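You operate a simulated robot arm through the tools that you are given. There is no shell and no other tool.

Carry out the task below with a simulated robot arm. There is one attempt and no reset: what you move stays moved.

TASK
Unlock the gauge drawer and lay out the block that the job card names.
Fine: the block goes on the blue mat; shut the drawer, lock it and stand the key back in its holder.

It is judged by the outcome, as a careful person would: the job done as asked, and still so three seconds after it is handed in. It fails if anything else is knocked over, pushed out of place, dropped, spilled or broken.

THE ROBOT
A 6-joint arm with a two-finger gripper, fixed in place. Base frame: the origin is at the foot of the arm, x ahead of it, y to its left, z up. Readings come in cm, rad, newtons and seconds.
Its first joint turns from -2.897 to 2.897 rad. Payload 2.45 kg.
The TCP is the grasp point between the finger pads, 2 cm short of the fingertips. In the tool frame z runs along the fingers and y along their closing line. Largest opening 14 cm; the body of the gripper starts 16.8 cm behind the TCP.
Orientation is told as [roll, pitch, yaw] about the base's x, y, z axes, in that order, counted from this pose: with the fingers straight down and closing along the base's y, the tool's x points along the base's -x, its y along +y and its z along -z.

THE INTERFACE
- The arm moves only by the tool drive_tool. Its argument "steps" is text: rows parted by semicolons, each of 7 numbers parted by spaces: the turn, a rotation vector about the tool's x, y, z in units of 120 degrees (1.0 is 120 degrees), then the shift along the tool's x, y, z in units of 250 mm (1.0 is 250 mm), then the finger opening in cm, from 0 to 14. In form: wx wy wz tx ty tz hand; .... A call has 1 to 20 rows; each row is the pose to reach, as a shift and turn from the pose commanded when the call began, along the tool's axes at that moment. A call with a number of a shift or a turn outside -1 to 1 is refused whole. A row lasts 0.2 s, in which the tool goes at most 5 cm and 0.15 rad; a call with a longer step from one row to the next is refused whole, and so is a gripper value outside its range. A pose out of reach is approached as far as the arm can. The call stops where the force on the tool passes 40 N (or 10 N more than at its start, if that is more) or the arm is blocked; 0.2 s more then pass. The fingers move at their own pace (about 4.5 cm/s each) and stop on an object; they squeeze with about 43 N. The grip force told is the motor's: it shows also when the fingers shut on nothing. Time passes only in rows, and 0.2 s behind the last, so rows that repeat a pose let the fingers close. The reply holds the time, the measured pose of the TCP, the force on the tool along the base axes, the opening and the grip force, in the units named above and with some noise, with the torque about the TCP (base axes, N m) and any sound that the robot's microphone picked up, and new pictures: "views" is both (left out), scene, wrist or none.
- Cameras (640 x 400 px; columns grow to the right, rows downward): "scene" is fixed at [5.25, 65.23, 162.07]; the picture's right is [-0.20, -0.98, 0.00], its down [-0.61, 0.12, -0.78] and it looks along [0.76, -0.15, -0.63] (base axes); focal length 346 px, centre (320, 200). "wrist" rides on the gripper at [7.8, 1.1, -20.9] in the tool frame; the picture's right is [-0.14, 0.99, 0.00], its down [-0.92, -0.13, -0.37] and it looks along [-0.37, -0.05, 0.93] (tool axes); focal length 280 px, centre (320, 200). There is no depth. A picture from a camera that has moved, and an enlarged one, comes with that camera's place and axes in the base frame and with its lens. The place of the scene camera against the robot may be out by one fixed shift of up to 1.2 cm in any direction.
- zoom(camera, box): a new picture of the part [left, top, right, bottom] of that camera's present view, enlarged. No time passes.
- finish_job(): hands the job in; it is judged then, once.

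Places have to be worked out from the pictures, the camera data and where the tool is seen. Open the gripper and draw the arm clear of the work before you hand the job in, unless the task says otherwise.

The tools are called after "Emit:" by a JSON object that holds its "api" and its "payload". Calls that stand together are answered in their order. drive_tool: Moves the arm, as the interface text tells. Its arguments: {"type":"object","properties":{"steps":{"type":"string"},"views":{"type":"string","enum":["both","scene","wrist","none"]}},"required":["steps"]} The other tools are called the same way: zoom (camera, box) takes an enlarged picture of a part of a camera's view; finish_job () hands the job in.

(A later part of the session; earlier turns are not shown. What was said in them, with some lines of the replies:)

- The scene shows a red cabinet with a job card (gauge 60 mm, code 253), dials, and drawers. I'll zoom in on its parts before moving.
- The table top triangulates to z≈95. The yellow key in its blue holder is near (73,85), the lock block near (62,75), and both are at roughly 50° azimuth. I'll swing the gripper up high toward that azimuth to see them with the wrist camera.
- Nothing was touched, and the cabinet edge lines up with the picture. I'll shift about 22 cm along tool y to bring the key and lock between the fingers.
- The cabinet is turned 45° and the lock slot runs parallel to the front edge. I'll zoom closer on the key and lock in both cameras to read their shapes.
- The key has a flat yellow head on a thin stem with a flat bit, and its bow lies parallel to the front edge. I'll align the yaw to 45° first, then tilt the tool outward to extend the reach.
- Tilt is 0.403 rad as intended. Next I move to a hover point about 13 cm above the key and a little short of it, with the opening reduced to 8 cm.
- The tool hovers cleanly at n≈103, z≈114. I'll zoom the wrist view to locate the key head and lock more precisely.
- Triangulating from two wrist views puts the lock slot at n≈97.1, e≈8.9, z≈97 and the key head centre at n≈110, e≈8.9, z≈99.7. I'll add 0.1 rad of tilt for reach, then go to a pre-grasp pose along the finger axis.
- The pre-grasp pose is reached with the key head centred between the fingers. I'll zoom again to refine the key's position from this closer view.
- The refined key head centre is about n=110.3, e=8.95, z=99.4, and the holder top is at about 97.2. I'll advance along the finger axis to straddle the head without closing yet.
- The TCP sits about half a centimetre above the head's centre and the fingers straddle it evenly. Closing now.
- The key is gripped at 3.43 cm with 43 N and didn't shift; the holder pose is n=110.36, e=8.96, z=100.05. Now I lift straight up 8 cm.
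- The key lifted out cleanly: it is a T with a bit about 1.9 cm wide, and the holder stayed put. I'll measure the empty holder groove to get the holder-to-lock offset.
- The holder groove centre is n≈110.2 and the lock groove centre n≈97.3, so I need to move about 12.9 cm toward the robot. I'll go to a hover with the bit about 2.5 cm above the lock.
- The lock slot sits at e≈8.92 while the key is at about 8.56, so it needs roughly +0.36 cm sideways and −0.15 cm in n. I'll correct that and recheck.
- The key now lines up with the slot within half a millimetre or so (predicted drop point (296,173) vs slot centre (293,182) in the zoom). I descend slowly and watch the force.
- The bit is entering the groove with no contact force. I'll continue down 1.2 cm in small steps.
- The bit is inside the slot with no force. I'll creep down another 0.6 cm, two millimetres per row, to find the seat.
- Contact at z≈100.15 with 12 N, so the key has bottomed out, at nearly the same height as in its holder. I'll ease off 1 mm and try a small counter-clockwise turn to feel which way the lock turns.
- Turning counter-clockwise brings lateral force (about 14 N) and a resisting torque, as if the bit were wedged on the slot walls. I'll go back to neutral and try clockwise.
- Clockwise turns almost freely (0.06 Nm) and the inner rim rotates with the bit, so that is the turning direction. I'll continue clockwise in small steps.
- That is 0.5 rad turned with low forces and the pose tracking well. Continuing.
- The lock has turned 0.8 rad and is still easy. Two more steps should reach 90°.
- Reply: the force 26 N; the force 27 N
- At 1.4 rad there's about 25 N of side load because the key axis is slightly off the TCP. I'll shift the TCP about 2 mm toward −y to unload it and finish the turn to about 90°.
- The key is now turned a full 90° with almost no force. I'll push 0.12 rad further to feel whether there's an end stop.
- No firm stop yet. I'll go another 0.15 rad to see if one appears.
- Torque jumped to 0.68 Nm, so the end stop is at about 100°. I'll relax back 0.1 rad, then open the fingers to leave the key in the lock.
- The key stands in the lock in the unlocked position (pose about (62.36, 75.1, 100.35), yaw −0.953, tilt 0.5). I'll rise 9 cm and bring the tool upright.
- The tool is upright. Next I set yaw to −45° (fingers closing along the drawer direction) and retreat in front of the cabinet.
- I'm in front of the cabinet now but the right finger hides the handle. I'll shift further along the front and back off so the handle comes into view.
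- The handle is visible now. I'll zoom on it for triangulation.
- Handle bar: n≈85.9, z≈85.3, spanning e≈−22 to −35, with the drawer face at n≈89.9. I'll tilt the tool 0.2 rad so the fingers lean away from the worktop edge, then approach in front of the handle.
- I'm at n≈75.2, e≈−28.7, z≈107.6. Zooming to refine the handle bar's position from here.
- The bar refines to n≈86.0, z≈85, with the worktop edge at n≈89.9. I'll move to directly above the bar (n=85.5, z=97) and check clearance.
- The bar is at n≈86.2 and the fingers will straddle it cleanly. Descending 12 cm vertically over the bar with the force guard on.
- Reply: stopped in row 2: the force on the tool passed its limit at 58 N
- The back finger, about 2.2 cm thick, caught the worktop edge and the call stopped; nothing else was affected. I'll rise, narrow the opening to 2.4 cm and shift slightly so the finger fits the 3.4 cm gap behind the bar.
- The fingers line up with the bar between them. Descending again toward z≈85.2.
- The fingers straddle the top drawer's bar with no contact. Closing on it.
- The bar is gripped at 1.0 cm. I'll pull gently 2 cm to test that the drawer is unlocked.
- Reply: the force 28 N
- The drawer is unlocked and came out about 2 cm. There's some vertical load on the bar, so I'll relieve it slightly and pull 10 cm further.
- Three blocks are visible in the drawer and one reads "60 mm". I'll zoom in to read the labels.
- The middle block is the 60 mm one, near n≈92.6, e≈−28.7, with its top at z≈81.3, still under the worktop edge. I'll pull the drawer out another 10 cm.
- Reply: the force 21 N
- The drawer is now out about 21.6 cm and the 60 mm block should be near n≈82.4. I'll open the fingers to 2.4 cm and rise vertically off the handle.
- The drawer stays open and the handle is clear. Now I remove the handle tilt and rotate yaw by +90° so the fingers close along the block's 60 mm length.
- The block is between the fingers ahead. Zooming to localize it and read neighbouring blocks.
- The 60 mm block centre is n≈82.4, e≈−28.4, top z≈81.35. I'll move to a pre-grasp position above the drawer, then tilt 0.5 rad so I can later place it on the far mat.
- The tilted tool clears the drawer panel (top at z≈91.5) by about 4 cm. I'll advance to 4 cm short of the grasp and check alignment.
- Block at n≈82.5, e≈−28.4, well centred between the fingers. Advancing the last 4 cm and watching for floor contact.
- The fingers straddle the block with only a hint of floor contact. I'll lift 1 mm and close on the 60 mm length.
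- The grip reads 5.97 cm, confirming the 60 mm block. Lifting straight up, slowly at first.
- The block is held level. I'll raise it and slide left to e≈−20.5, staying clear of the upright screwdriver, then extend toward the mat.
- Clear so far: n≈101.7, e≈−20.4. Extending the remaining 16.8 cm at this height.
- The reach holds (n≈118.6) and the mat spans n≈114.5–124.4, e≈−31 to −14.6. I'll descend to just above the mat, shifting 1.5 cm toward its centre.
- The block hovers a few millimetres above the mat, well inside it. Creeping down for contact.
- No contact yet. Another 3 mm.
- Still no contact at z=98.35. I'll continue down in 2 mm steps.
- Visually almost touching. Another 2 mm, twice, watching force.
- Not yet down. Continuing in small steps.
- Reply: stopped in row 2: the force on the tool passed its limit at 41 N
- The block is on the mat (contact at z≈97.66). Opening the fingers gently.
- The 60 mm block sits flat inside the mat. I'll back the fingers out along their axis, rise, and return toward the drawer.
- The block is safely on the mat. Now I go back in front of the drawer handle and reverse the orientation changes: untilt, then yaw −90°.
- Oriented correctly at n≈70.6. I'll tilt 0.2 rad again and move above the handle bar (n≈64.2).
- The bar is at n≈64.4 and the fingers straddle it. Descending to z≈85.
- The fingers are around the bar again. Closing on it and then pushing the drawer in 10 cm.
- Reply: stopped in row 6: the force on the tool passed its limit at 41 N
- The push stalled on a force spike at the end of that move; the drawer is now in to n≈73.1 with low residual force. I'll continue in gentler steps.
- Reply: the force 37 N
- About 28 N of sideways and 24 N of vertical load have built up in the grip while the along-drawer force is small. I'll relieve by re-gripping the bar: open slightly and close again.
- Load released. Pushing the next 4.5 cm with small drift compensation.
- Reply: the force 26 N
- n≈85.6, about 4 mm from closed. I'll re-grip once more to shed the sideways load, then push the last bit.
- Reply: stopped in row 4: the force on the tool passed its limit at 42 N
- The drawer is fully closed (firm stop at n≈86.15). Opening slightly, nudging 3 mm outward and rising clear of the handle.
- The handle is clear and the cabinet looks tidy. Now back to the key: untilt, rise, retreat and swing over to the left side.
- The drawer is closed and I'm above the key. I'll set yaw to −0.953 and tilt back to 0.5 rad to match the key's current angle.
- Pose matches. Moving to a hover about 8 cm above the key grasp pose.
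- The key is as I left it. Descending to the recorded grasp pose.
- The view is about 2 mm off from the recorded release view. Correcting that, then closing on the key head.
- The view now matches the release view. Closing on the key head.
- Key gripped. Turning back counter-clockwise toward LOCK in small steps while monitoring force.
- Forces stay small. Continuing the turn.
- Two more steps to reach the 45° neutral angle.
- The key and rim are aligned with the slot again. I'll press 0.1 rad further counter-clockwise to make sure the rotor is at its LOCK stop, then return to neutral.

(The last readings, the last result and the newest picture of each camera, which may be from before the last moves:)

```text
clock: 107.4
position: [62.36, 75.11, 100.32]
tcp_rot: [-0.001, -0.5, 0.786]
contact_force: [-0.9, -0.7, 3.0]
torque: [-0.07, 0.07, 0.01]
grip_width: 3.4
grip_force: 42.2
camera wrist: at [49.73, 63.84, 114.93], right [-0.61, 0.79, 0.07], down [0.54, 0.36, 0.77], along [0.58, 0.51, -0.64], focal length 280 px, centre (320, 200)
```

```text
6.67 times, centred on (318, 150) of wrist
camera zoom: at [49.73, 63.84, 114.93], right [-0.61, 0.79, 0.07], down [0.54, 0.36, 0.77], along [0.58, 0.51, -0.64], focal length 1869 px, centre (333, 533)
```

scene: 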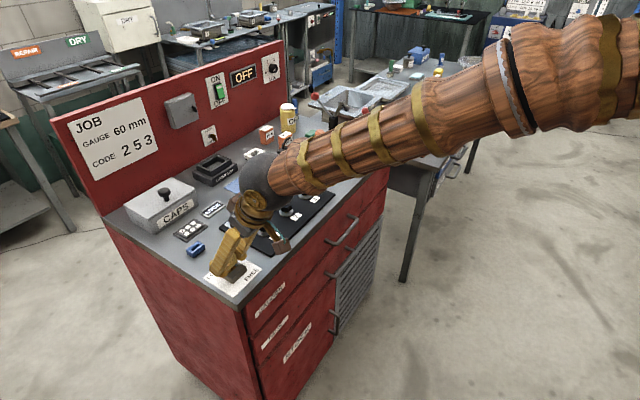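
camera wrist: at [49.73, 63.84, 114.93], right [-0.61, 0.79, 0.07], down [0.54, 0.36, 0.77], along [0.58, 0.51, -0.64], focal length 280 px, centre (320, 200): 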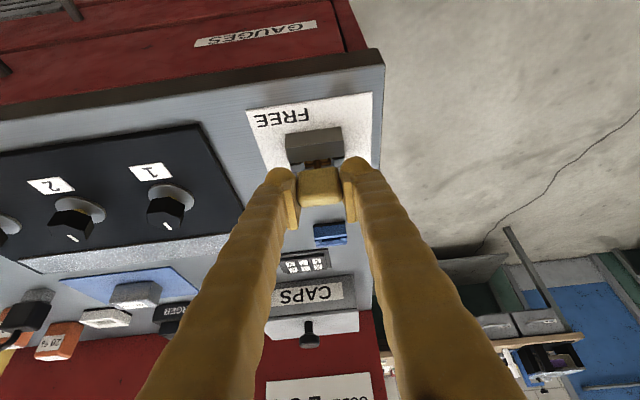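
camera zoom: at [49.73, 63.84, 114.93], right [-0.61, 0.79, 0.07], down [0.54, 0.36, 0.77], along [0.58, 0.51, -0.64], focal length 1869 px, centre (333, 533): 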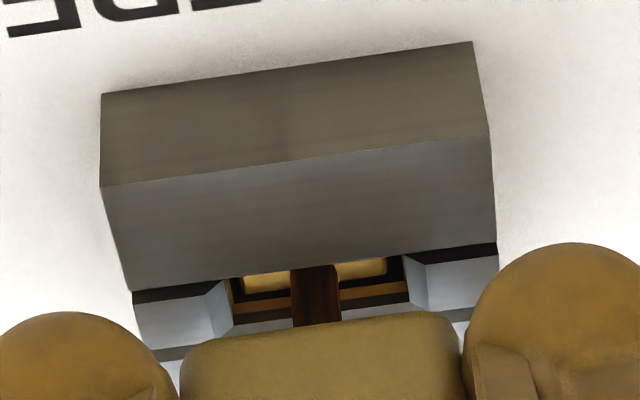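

At +0.1 rad there's no stop torque, just play between bit and rotor. I'll go to +0.2 rad, where the stop was felt originally, to be sure the rotor is fully at LOCK.

Emit:
{"api": "drive_tool", "payload": {"steps": "-0.0229 0 -0.0419 0 0 0 2.5; -0.0458 0 -0.0838 0 0 0 2.5; -0.0458 0 -0.0838 0 0 0 2.5", "views": "wrist"}}

Emit:
{"api": "zoom", "payload": {"camera": "wrist", "box": [270, 120, 366, 180]}}

```text
clock: 108.2
position: [62.3, 74.88, 100.37]
tcp_rot: [0.0, -0.499, 0.986]
contact_force: [-15.6, -9.5, 3.5]
torque: [-0.43, 0.63, -0.34]
grip_width: 3.44
grip_force: 42.5
camera wrist: at [52.24, 61.51, 114.96], right [-0.76, 0.65, 0.07], down [0.46, 0.46, 0.76], along [0.46, 0.61, -0.64], focal length 280 px, centre (320, 200)
```

wrist: 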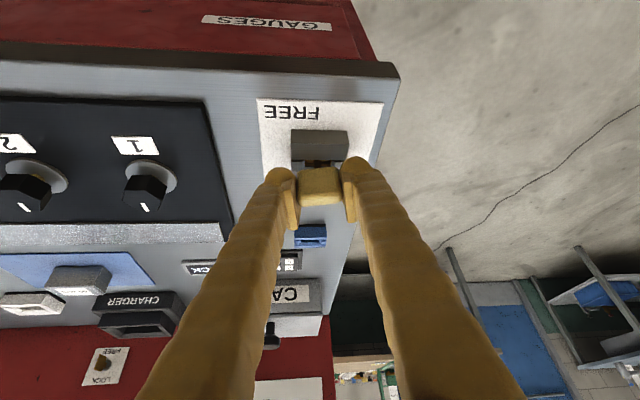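

```text
6.67 times, centred on (318, 150) of wrist
camera zoom: at [52.24, 61.51, 114.96], right [-0.76, 0.65, 0.07], down [0.46, 0.46, 0.76], along [0.46, 0.61, -0.64], focal length 1869 px, centre (333, 533)
```

zoom: 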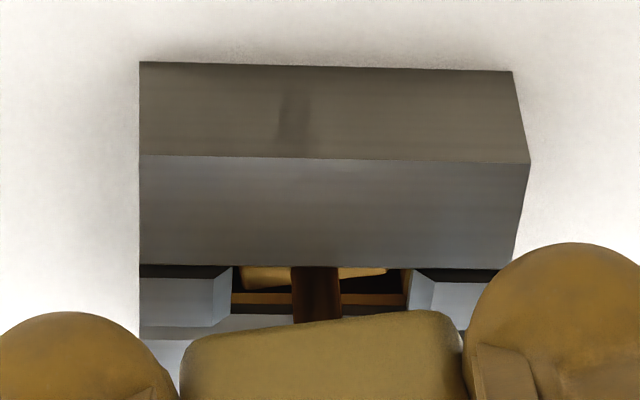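

Stop torque of −0.34 Nm confirms LOCK. Returning to neutral and lifting the key straight out.

Emit:
{"api": "drive_tool", "payload": {"steps": "0.0229 0 0.0419 0 0 0 2.5; 0.0458 0 0.0838 0 0 0 2.5; 0.0458 0 0.0838 0 0 0 2.5", "views": "none"}}

Emit:
{"api": "drive_tool", "payload": {"steps": "0 0 0 -0.0096 0 -0.0176 2.5; 0 0 0 -0.0192 0 -0.0351 2.5; 0 0 0 -0.0384 0 -0.0702 2.5; 0 0 0 -0.0767 0 -0.1404 2.5; 0 0 0 -0.1151 0 -0.2106 2.5; 0 0 0 -0.1438 0 -0.2633 2.5", "views": "both"}}

Emit:
{"api": "zoom", "payload": {"camera": "wrist", "box": [260, 100, 380, 180]}}

Emit:
{"api": "zoom", "payload": {"camera": "scene", "box": [190, 200, 270, 290]}}

```text
clock: 109.0
position: [62.37, 74.94, 100.57]
tcp_rot: [0.0, -0.5, 0.783]
contact_force: [-0.1, 0.2, 0.4]
torque: [-0.03, 0.03, -0.02]
grip_width: 3.41
grip_force: 43.2
```

```text
clock: 110.4
position: [62.35, 74.97, 107.89]
tcp_rot: [0.001, -0.501, 0.787]
contact_force: [-0.6, -0.3, -0.6]
torque: [0.01, 0.02, -0.02]
grip_width: 3.41
grip_force: 43.4
camera wrist: at [49.8, 63.85, 122.38], right [-0.61, 0.79, 0.07], down [0.54, 0.36, 0.77], along [0.58, 0.51, -0.64], focal length 280 px, centre (320, 200)
```

scene: 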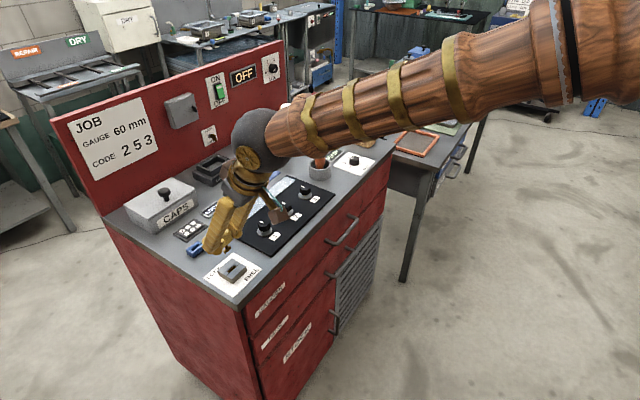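
wrist: 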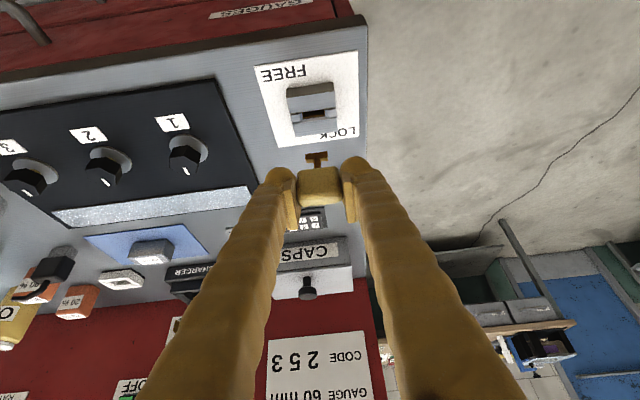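

```text
5.00 times, centred on (320, 140) of wrist
camera zoom: at [49.8, 63.85, 122.38], right [-0.61, 0.79, 0.07], down [0.54, 0.36, 0.77], along [0.58, 0.51, -0.64], focal length 1402 px, centre (320, 500)
```

zoom: 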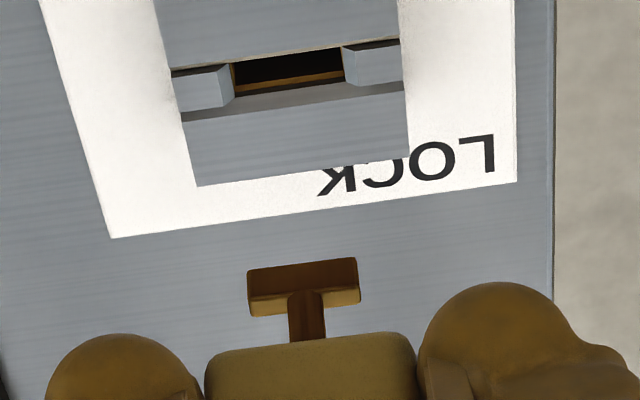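

```text
4.44 times, centred on (230, 245) of scene
camera zoom: at [5.25, 65.23, 162.07], right [-0.2, -0.98, 0.0], down [-0.61, 0.12, -0.78], along [0.76, -0.15, -0.63], focal length 1538 px, centre (720, 0)
```

zoom: 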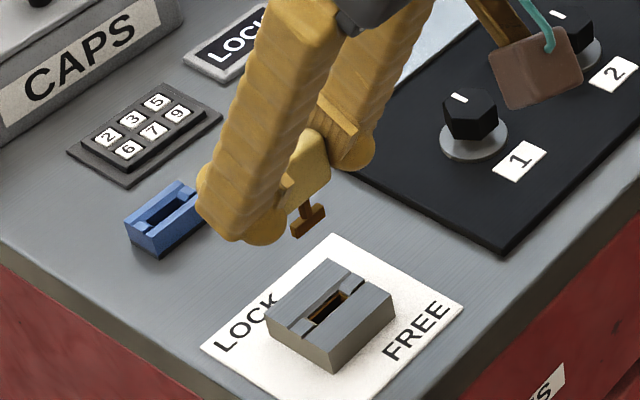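

The key is out in the same attitude as when first picked. Moving it over the holder at z≈108 so I can compare with the earlier reference view.

Emit:
{"api": "drive_tool", "payload": {"steps": "0 0 0 -0.116 0 0.063 2.5; 0 0 0 -0.233 0 0.126 2.5; 0 0 0 -0.35 0.001 0.19 2.5; 0 0 0 -0.467 0.001 0.2506 2.5; 0 0 0 -0.467 0.001 0.2506 2.5", "views": "wrist"}}

Emit:
{"api": "zoom", "payload": {"camera": "wrist", "box": [280, 80, 352, 125]}}

Emit:
{"api": "zoom", "payload": {"camera": "wrist", "box": [290, 145, 350, 185]}}

```text
clock: 111.6
position: [71.59, 84.44, 108.11]
tcp_rot: [-0.002, -0.503, 0.785]
contact_force: [-0.2, -0.5, 0.0]
torque: [0.03, 0.02, -0.01]
grip_width: 3.43
grip_force: 43.6
camera wrist: at [59.06, 73.23, 122.62], right [-0.61, 0.79, 0.07], down [0.54, 0.36, 0.77], along [0.58, 0.51, -0.64], focal length 280 px, centre (320, 200)
```

wrist: 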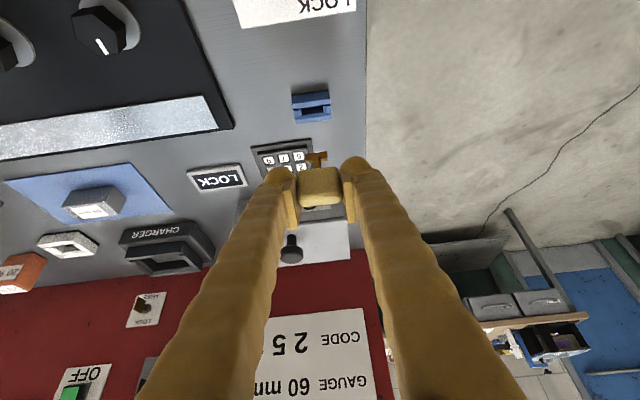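

```text
8.89 times, centred on (316, 102) of wrist
camera zoom: at [59.06, 73.23, 122.62], right [-0.61, 0.79, 0.07], down [0.54, 0.36, 0.77], along [0.58, 0.51, -0.64], focal length 2492 px, centre (356, 1067)
```

zoom: 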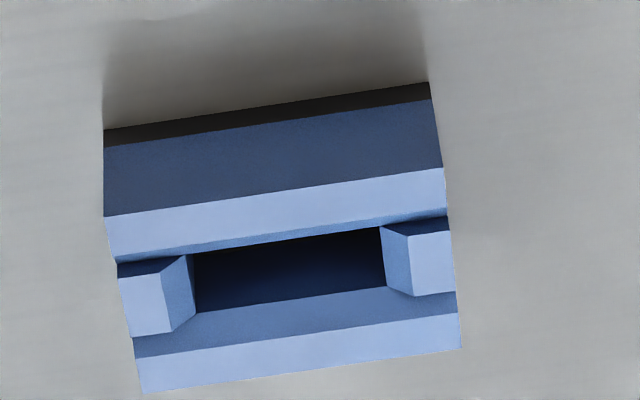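

```text
10.00 times, centred on (320, 165) of wrist
camera zoom: at [59.06, 73.23, 122.62], right [-0.61, 0.79, 0.07], down [0.54, 0.36, 0.77], along [0.58, 0.51, -0.64], focal length 2804 px, centre (320, 550)
```

zoom: 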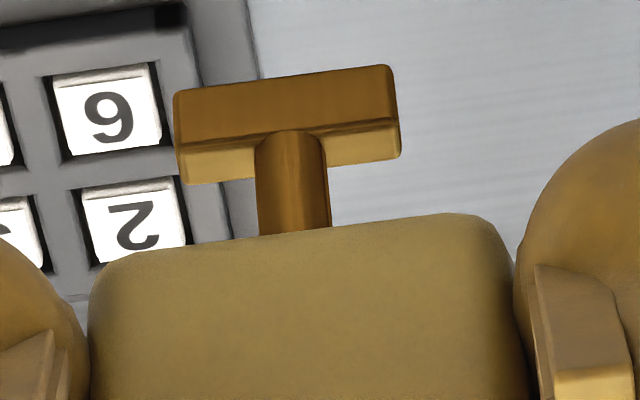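

By direct measurement the bit is about +1.4 mm in n and up to 1 mm in e from the holder slot centre. I'll correct that and lower to about 2 cm above the holder.

Emit:
{"api": "drive_tool", "payload": {"steps": "0 0 0 0.0049 -0.0032 -0.0027 2.5; 0 0 0 0.045 -0.0032 0.07 2.5; 0 0 0 0.0874 -0.0032 0.1483 2.5; 0 0 0 0.0874 -0.0032 0.1483 2.5", "views": "wrist"}}

Emit:
{"api": "zoom", "payload": {"camera": "wrist", "box": [270, 110, 366, 170]}}

Emit:
{"api": "zoom", "payload": {"camera": "scene", "box": [165, 205, 229, 265]}}

```text
clock: 112.6
position: [71.77, 84.17, 103.67]
tcp_rot: [0.0, -0.501, 0.785]
contact_force: [0.7, 1.2, -0.2]
torque: [0.0, 0.02, -0.03]
grip_width: 3.42
grip_force: 42.7
camera wrist: at [59.15, 73.04, 118.2], right [-0.61, 0.79, 0.07], down [0.54, 0.36, 0.77], along [0.58, 0.51, -0.64], focal length 280 px, centre (320, 200)
```

wrist: 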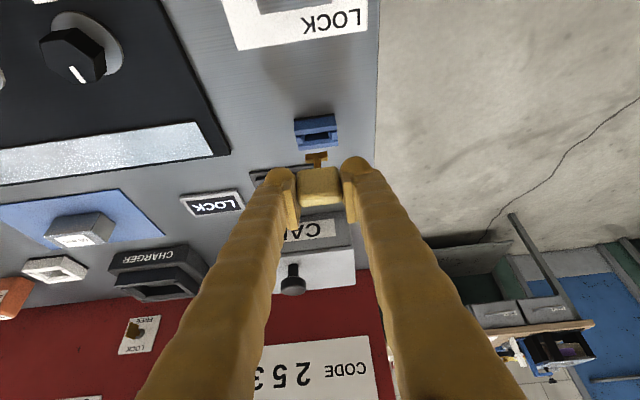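

```text
6.67 times, centred on (318, 140) of wrist
camera zoom: at [59.15, 73.04, 118.2], right [-0.61, 0.79, 0.07], down [0.54, 0.36, 0.77], along [0.58, 0.51, -0.64], focal length 1869 px, centre (333, 600)
```

zoom: 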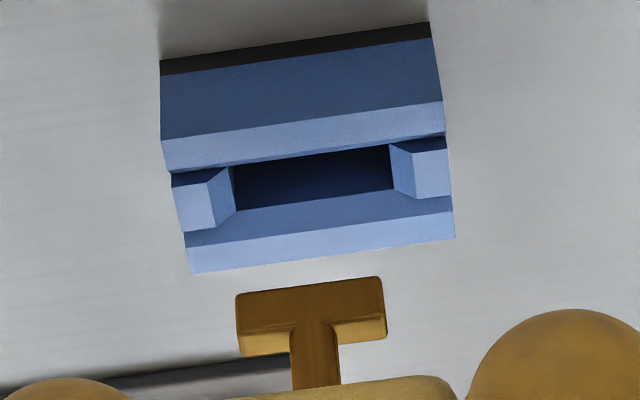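

```text
6.67 times, centred on (197, 235) of scene
camera zoom: at [5.25, 65.23, 162.07], right [-0.2, -0.98, 0.0], down [-0.61, 0.12, -0.78], along [0.76, -0.15, -0.63], focal length 2306 px, centre (1140, -33)
```

zoom: 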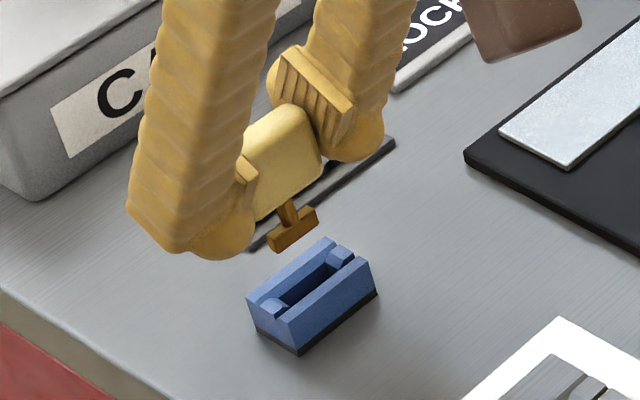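

Comparing with the successful lock insertion view, the bit needs about +1.9 mm in e and −1.2 mm in n. Correcting, then lowering another 1.7 cm to check just above the groove.

Emit:
{"api": "drive_tool", "payload": {"steps": "0 0 0 0.0042 0.0076 -0.0023 2.5; 0 0 0 0.0042 0.0076 -0.0023 2.5; 0 0 0 0.02 0.0076 0.0274 2.5; 0 0 0 0.0368 0.0076 0.0574 2.5; 0 0 0 0.0368 0.0076 0.0574 2.5", "views": "wrist"}}

Emit:
{"api": "zoom", "payload": {"camera": "wrist", "box": [270, 120, 366, 180]}}

Emit:
{"api": "zoom", "payload": {"camera": "scene", "box": [165, 205, 229, 265]}}

```text
clock: 113.8
position: [71.51, 84.13, 101.92]
tcp_rot: [0.0, -0.501, 0.786]
contact_force: [0.6, 0.0, -0.3]
torque: [0.02, -0.02, 0.02]
grip_width: 3.4
grip_force: 43.2
camera wrist: at [58.94, 73.04, 116.47], right [-0.62, 0.79, 0.07], down [0.54, 0.36, 0.77], along [0.58, 0.51, -0.64], focal length 280 px, centre (320, 200)
```

wrist: 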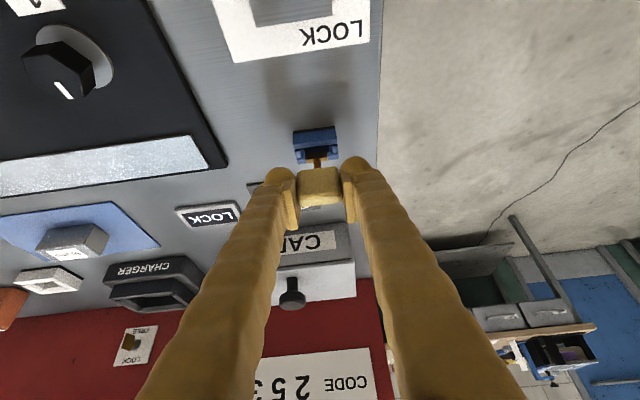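

```text
6.67 times, centred on (318, 150) of wrist
camera zoom: at [58.94, 73.04, 116.47], right [-0.62, 0.79, 0.07], down [0.54, 0.36, 0.77], along [0.58, 0.51, -0.64], focal length 1869 px, centre (333, 533)
```

zoom: 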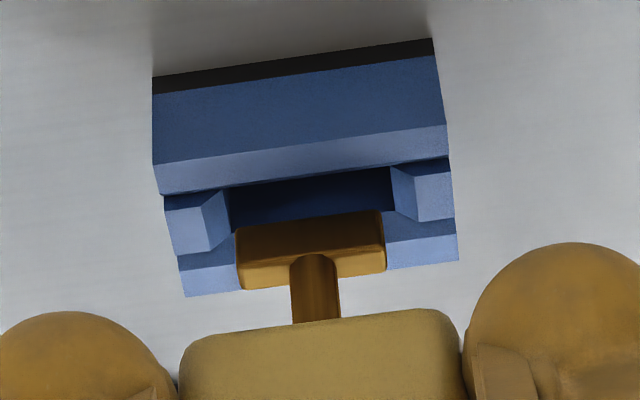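

```text
6.67 times, centred on (197, 235) of scene
camera zoom: at [5.25, 65.23, 162.07], right [-0.2, -0.98, 0.0], down [-0.61, 0.12, -0.78], along [0.76, -0.15, -0.63], focal length 2306 px, centre (1140, -33)
```

zoom: 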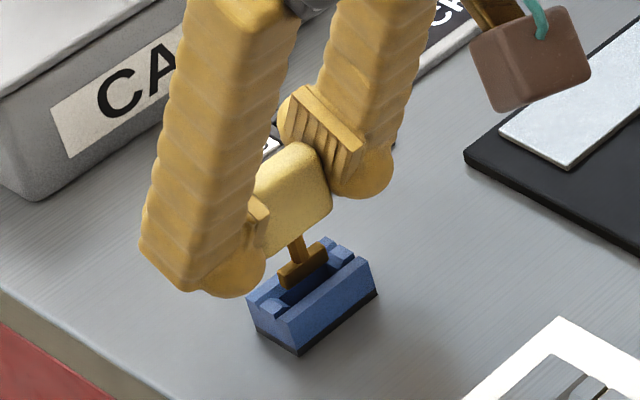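

The bit hangs over the groove, centred in e and slightly to the back. I'll nudge −1.5 mm in n and +0.5 mm in e, and lower 7 mm with force checks.

Emit:
{"api": "drive_tool", "payload": {"steps": "0 0 0 0.0053 0.002 -0.0029 2.5; 0 0 0 0.012 0.002 0.0095 2.5; 0 0 0 0.0187 0.002 0.0217 2.5; 0 0 0 0.0187 0.002 0.0217 2.5", "views": "wrist"}}

Emit:
{"api": "zoom", "payload": {"camera": "wrist", "box": [270, 120, 366, 180]}}

Emit:
{"api": "zoom", "payload": {"camera": "scene", "box": [165, 205, 229, 265]}}

```text
clock: 114.8
position: [71.44, 84.15, 101.2]
tcp_rot: [0.001, -0.501, 0.787]
contact_force: [0.7, 0.1, -0.7]
torque: [0.01, 0.03, 0.02]
grip_width: 3.41
grip_force: 43.2
camera wrist: at [58.79, 73.01, 115.82], right [-0.62, 0.79, 0.07], down [0.54, 0.36, 0.77], along [0.58, 0.51, -0.64], focal length 280 px, centre (320, 200)
```

wrist: 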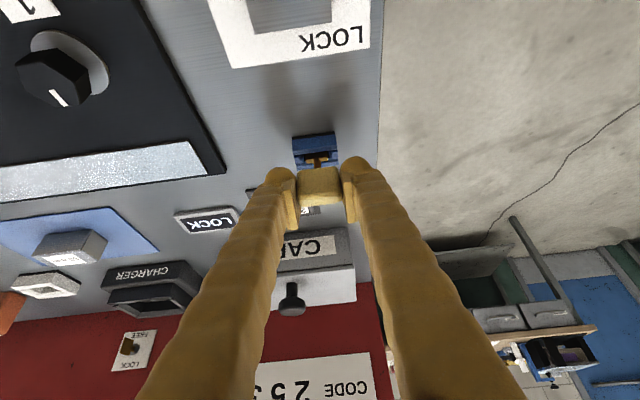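

```text
6.67 times, centred on (318, 150) of wrist
camera zoom: at [58.79, 73.01, 115.82], right [-0.62, 0.79, 0.07], down [0.54, 0.36, 0.77], along [0.58, 0.51, -0.64], focal length 1869 px, centre (333, 533)
```

zoom: 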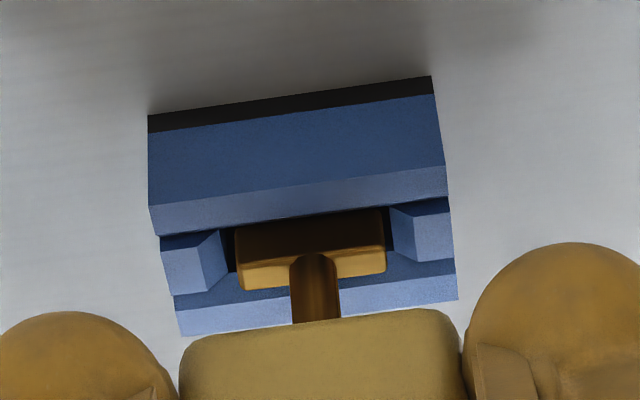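

```text
6.67 times, centred on (197, 235) of scene
camera zoom: at [5.25, 65.23, 162.07], right [-0.2, -0.98, 0.0], down [-0.61, 0.12, -0.78], along [0.76, -0.15, -0.63], focal length 2306 px, centre (1140, -33)
```

zoom: 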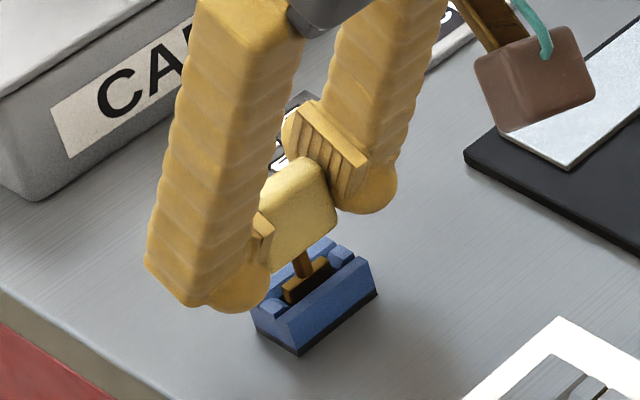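

The bit is within the groove, between the guide blocks, with no force. Lowering another 8 mm.

Emit:
{"api": "drive_tool", "payload": {"steps": "0 0 0 0.0051 0 0.0094 2.5; 0 0 0 0.0102 0 0.0187 2.5; 0 0 0 0.0153 0 0.0281 2.5; 0 0 0 0.0153 0 0.0281 2.5", "views": "wrist"}}

Emit:
{"api": "zoom", "payload": {"camera": "wrist", "box": [270, 120, 366, 180]}}

Emit:
{"api": "zoom", "payload": {"camera": "scene", "box": [165, 205, 229, 265]}}

```text
clock: 115.8
position: [71.34, 84.17, 100.51]
tcp_rot: [0.001, -0.502, 0.785]
contact_force: [3.1, 2.0, 3.5]
torque: [0.08, -0.12, 0.01]
grip_width: 3.43
grip_force: 43.3
camera wrist: at [58.71, 73.03, 115.08], right [-0.62, 0.79, 0.07], down [0.54, 0.36, 0.77], along [0.58, 0.51, -0.64], focal length 280 px, centre (320, 200)
```

wrist: 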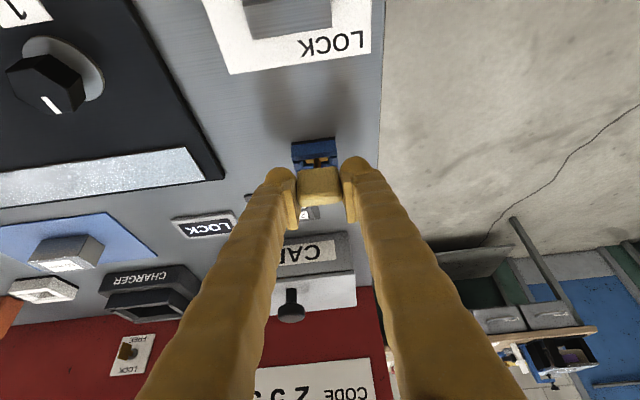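

```text
6.67 times, centred on (318, 150) of wrist
camera zoom: at [58.71, 73.03, 115.08], right [-0.62, 0.79, 0.07], down [0.54, 0.36, 0.77], along [0.58, 0.51, -0.64], focal length 1869 px, centre (333, 533)
```

zoom: 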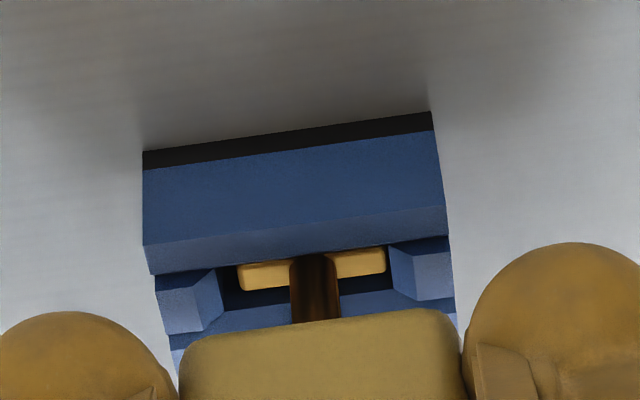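

```text
6.67 times, centred on (197, 235) of scene
camera zoom: at [5.25, 65.23, 162.07], right [-0.2, -0.98, 0.0], down [-0.61, 0.12, -0.78], along [0.76, -0.15, -0.63], focal length 2306 px, centre (1140, -33)
```

zoom: 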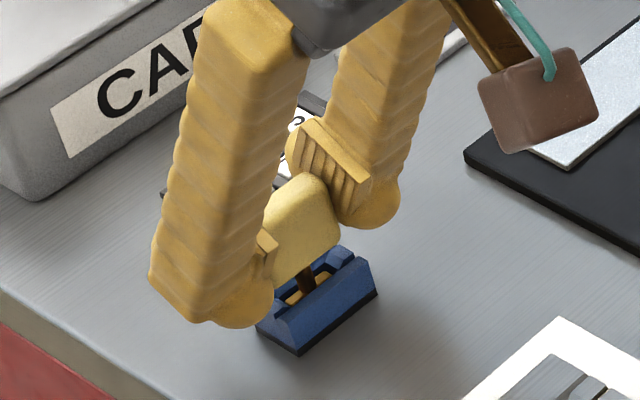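

The bit is in the holder with light contact on the front side (≈3.6 N in n). I'll ease +1 mm in n and lower the last few millimetres.

Emit:
{"api": "drive_tool", "payload": {"steps": "0 0 0 -0.0035 0 0.0019 2.5; 0 0 0 0 0 0.0089 2.5; 0 0 0 0 0 0.0089 2.5", "views": "none"}}

Emit:
{"api": "drive_tool", "payload": {"steps": "0 0 0 0.0019 0 0.0035 2.5; 0 0 0 0.0038 0 0.007 2.5; 0 0 0 0.0038 0 0.007 2.5", "views": "none"}}

```text
clock: 116.6
position: [71.47, 84.25, 100.24]
tcp_rot: [-0.002, -0.502, 0.785]
contact_force: [0.5, -0.4, 0.5]
torque: [0.0, -0.03, 0.03]
grip_width: 3.44
grip_force: 42.7
```

```text
clock: 117.4
position: [71.55, 84.31, 100.13]
tcp_rot: [-0.001, -0.5, 0.786]
contact_force: [-1.1, -1.0, 10.8]
torque: [-0.05, 0.03, 0.01]
grip_width: 3.41
grip_force: 42.4
```

Bottomed with 10.8 N at z≈100.1, matching the original seated height (100.05). Releasing the key gently.

Emit:
{"api": "drive_tool", "payload": {"steps": "0 0 0 -0.001 0 -0.0018 3.4; 0 0 0 -0.001 0 -0.0018 4; 0 0 0 -0.001 0 -0.0018 5; 0 0 0 -0.001 0 -0.0018 6.5; 0 0 0 -0.001 0 -0.0018 7; 0 0 0 -0.001 0 -0.0018 7", "views": "both"}}

Emit:
{"api": "zoom", "payload": {"camera": "wrist", "box": [260, 130, 380, 210]}}

Emit:
{"api": "zoom", "payload": {"camera": "scene", "box": [165, 205, 229, 265]}}

```text
clock: 118.8
position: [71.43, 84.23, 100.12]
tcp_rot: [0.0, -0.501, 0.785]
contact_force: [-0.3, -0.1, 0.7]
torque: [0.01, 0.0, 0.02]
grip_width: 7.0
grip_force: 0.0
camera wrist: at [58.81, 73.13, 114.7], right [-0.61, 0.79, 0.07], down [0.54, 0.36, 0.77], along [0.58, 0.51, -0.64], focal length 280 px, centre (320, 200)
```

scene: 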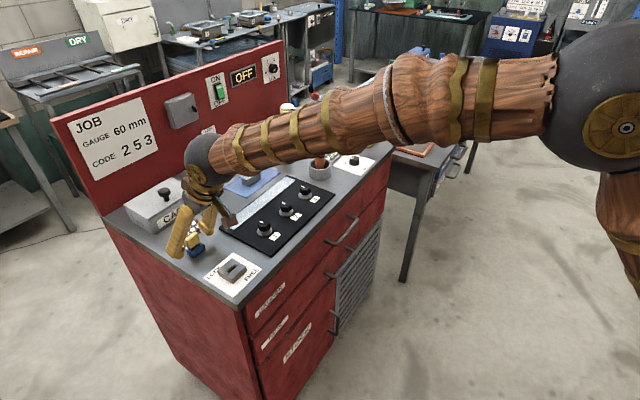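
wrist: 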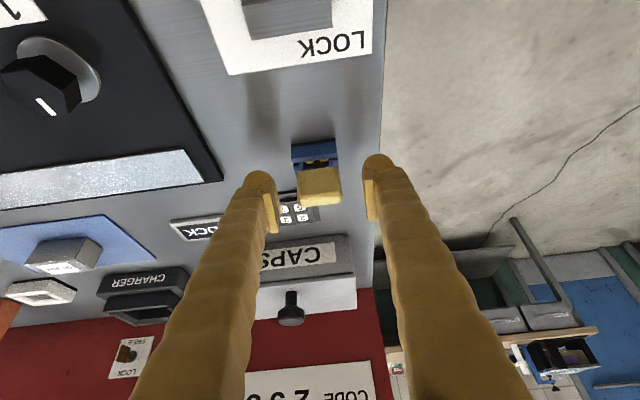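

```text
5.00 times, centred on (320, 170) of wrist
camera zoom: at [58.81, 73.13, 114.7], right [-0.61, 0.79, 0.07], down [0.54, 0.36, 0.77], along [0.58, 0.51, -0.64], focal length 1402 px, centre (320, 350)
```

zoom: 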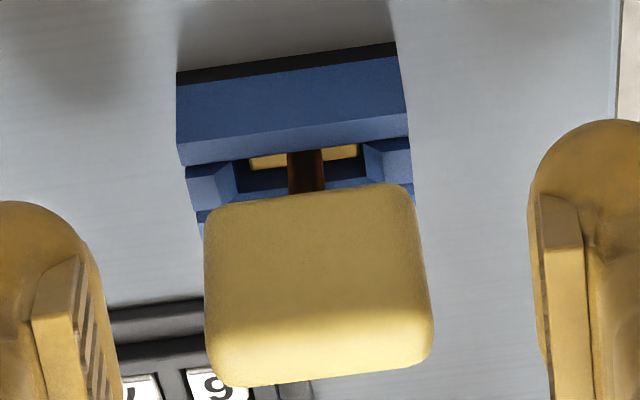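

```text
6.67 times, centred on (197, 235) of scene
camera zoom: at [5.25, 65.23, 162.07], right [-0.2, -0.98, 0.0], down [-0.61, 0.12, -0.78], along [0.76, -0.15, -0.63], focal length 2306 px, centre (1140, -33)
```

zoom: 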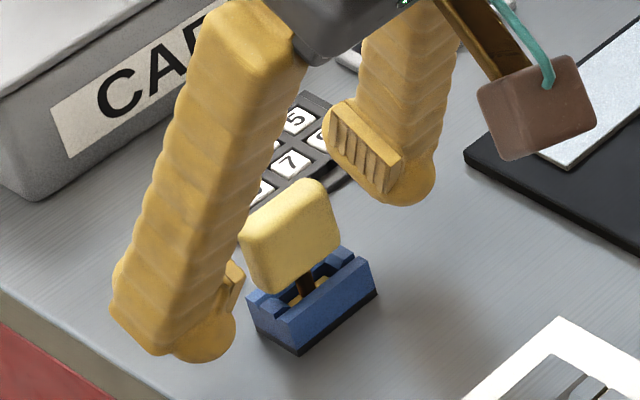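

The key stands upright in its holder with the fingers clear on both sides. Backing out along the finger axis and rising away.

Emit:
{"api": "drive_tool", "payload": {"steps": "0 0 0 0 0 -0.05 7; 0 0 0 0 0 -0.14 7; 0 0 0 0 0 -0.28 7; 0 0 0 0 0 -0.45 7; 0 0 0 0.06 0 -0.64 7; 0 0 0 0.2 0 -0.77 7; 0 0 0 0.36 0 -0.88 7; 0 0 0 0.5 0 -0.99 7", "views": "both"}}

Emit:
{"api": "zoom", "payload": {"camera": "scene", "box": [165, 205, 265, 295]}}

Emit:
{"api": "zoom", "payload": {"camera": "scene", "box": [200, 120, 400, 320]}}

```text
clock: 120.6
position: [55.17, 67.95, 115.75]
tcp_rot: [0.0, -0.5, 0.783]
contact_force: [0.1, -0.6, 0.6]
torque: [0.05, -0.01, 0.0]
grip_width: 7.01
grip_force: 0.0
camera wrist: at [42.57, 56.77, 130.31], right [-0.61, 0.79, 0.07], down [0.54, 0.36, 0.76], along [0.58, 0.5, -0.64], focal length 280 px, centre (320, 200)
```

scene: 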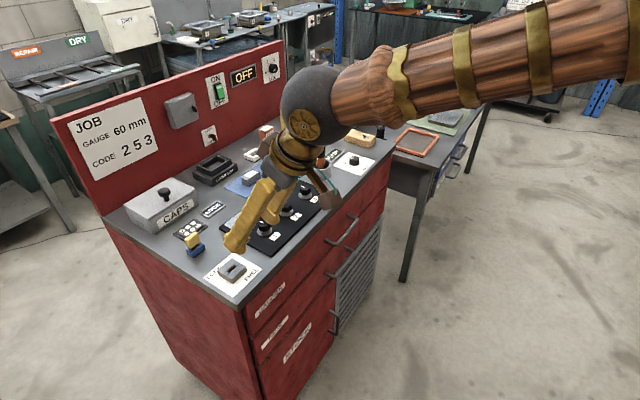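
wrist: 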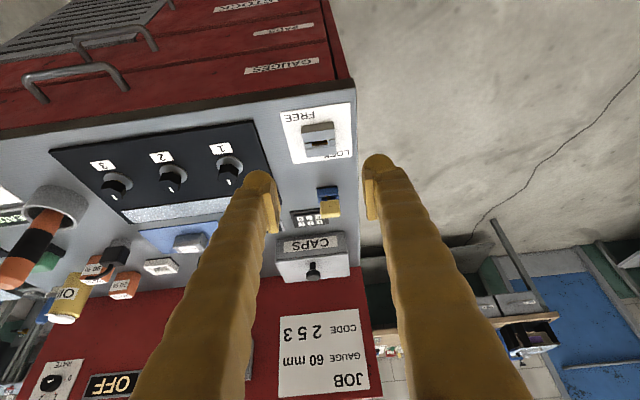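

```text
4.44 times, centred on (215, 250) of scene
camera zoom: at [5.25, 65.23, 162.07], right [-0.2, -0.98, 0.0], down [-0.61, 0.12, -0.78], along [0.76, -0.15, -0.63], focal length 1538 px, centre (787, -22)
```

zoom: 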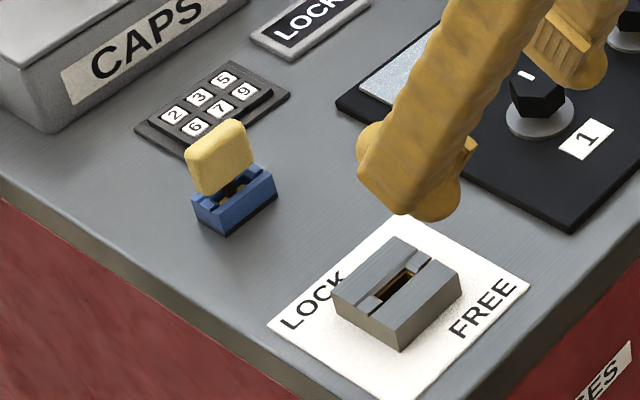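

```text
2.00 times, centred on (300, 220) of scene
camera zoom: at [5.25, 65.23, 162.07], right [-0.2, -0.98, 0.0], down [-0.61, 0.12, -0.78], along [0.76, -0.15, -0.63], focal length 692 px, centre (360, 160)
```

zoom: 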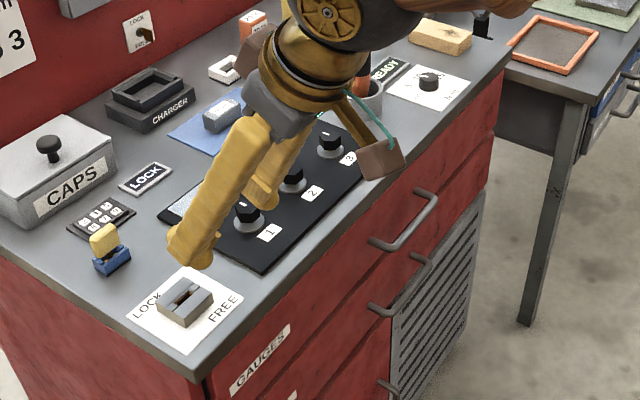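

The key stands in its holder, the lock slot is back at LOCK, the drawer is closed, and the block is on the mat. I'll draw the arm further clear and take a last look.

Emit:
{"api": "drive_tool", "payload": {"steps": "0 0 0 0.06 0 -0.15 10; 0 0 0 0.12 0 -0.3 10; 0 0 0 0.18 0 -0.45 10; 0 0 0 0.2295 0 -0.581 10; 0 0 0 0.2295 0 -0.581 10", "views": "both"}}

Emit:
{"api": "zoom", "payload": {"camera": "scene", "box": [150, 120, 350, 320]}}

Emit:
{"api": "zoom", "payload": {"camera": "wrist", "box": [120, 60, 360, 260]}}

```text
clock: 121.8
position: [47.1, 59.62, 125.89]
tcp_rot: [0.0, -0.501, 0.785]
contact_force: [-0.6, 0.3, 0.4]
torque: [0.0, 0.0, -0.01]
grip_width: 9.99
grip_force: 0.1
camera wrist: at [34.41, 48.32, 140.52], right [-0.62, 0.79, 0.07], down [0.54, 0.36, 0.77], along [0.58, 0.51, -0.64], focal length 280 px, centre (320, 200)
```

scene: 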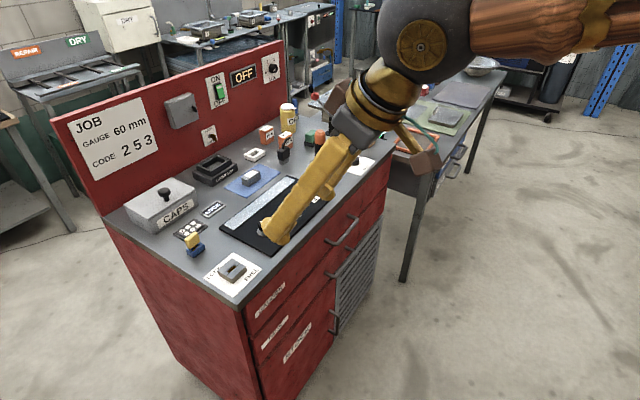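
wrist: 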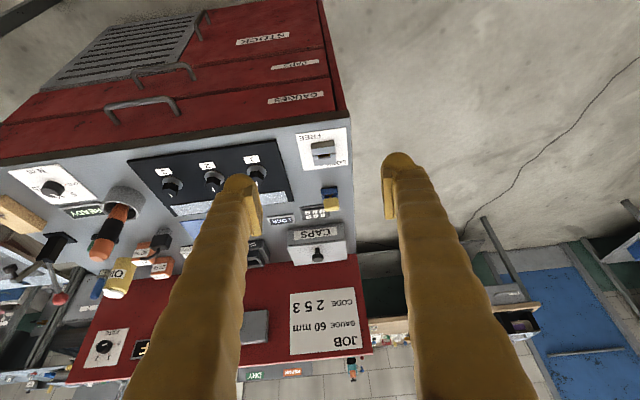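

```text
2.00 times, centred on (250, 220) of scene
camera zoom: at [5.25, 65.23, 162.07], right [-0.2, -0.98, 0.0], down [-0.61, 0.12, -0.78], along [0.76, -0.15, -0.63], focal length 692 px, centre (460, 160)
```

zoom: 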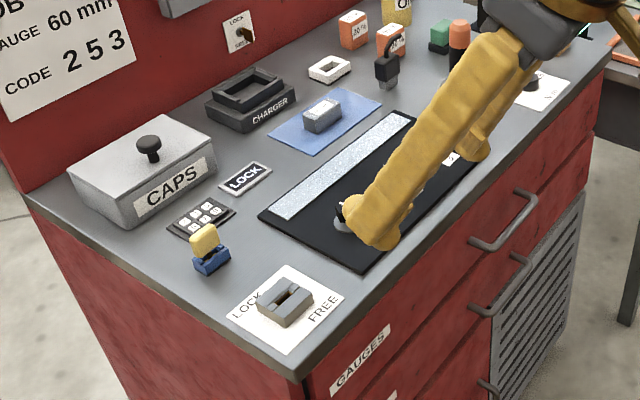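

```text
2.00 times, centred on (240, 160) of wrist
camera zoom: at [34.41, 48.32, 140.52], right [-0.62, 0.79, 0.07], down [0.54, 0.36, 0.77], along [0.58, 0.51, -0.64], focal length 561 px, centre (480, 280)
```

zoom: 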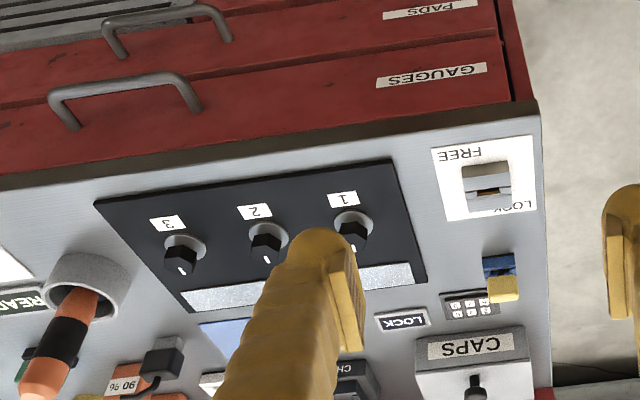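

The 60 mm block lies on the blue mat and the gauge drawer is shut and flush with its neighbours. The lock is back at LOCK, the key stands in its blue holder, everything else is in place, and the open gripper is clear. Handing in.

Emit:
{"api": "finish_job", "payload": {}}

```text
The job is handed in.
```

I finished the job and handed it in; no result came back with the hand-in.

- **Block:** the 60 mm block named on the job card lies flat on the blue mat. The gripper read 5.97 cm across it.
- **Drawer:** the gauge drawer is shut against its stop. I turned the key back until I felt the LOCK stop. I did not pull on the drawer afterwards to test the lock.
- **Key:** it stands upright in its blue holder, at the same height as when I picked it up.
- **Contact:** a finger touched the worktop edge once while I was reaching for the drawer handle. The arm stopped there, and nothing appeared to move.
- **Display:** the small LOCK sign by the keypad still read "LOCK" when I checked it with the drawer unlocked. It does not seem to be connected to this drawer.

The gripper is open and drawn clear of the work.
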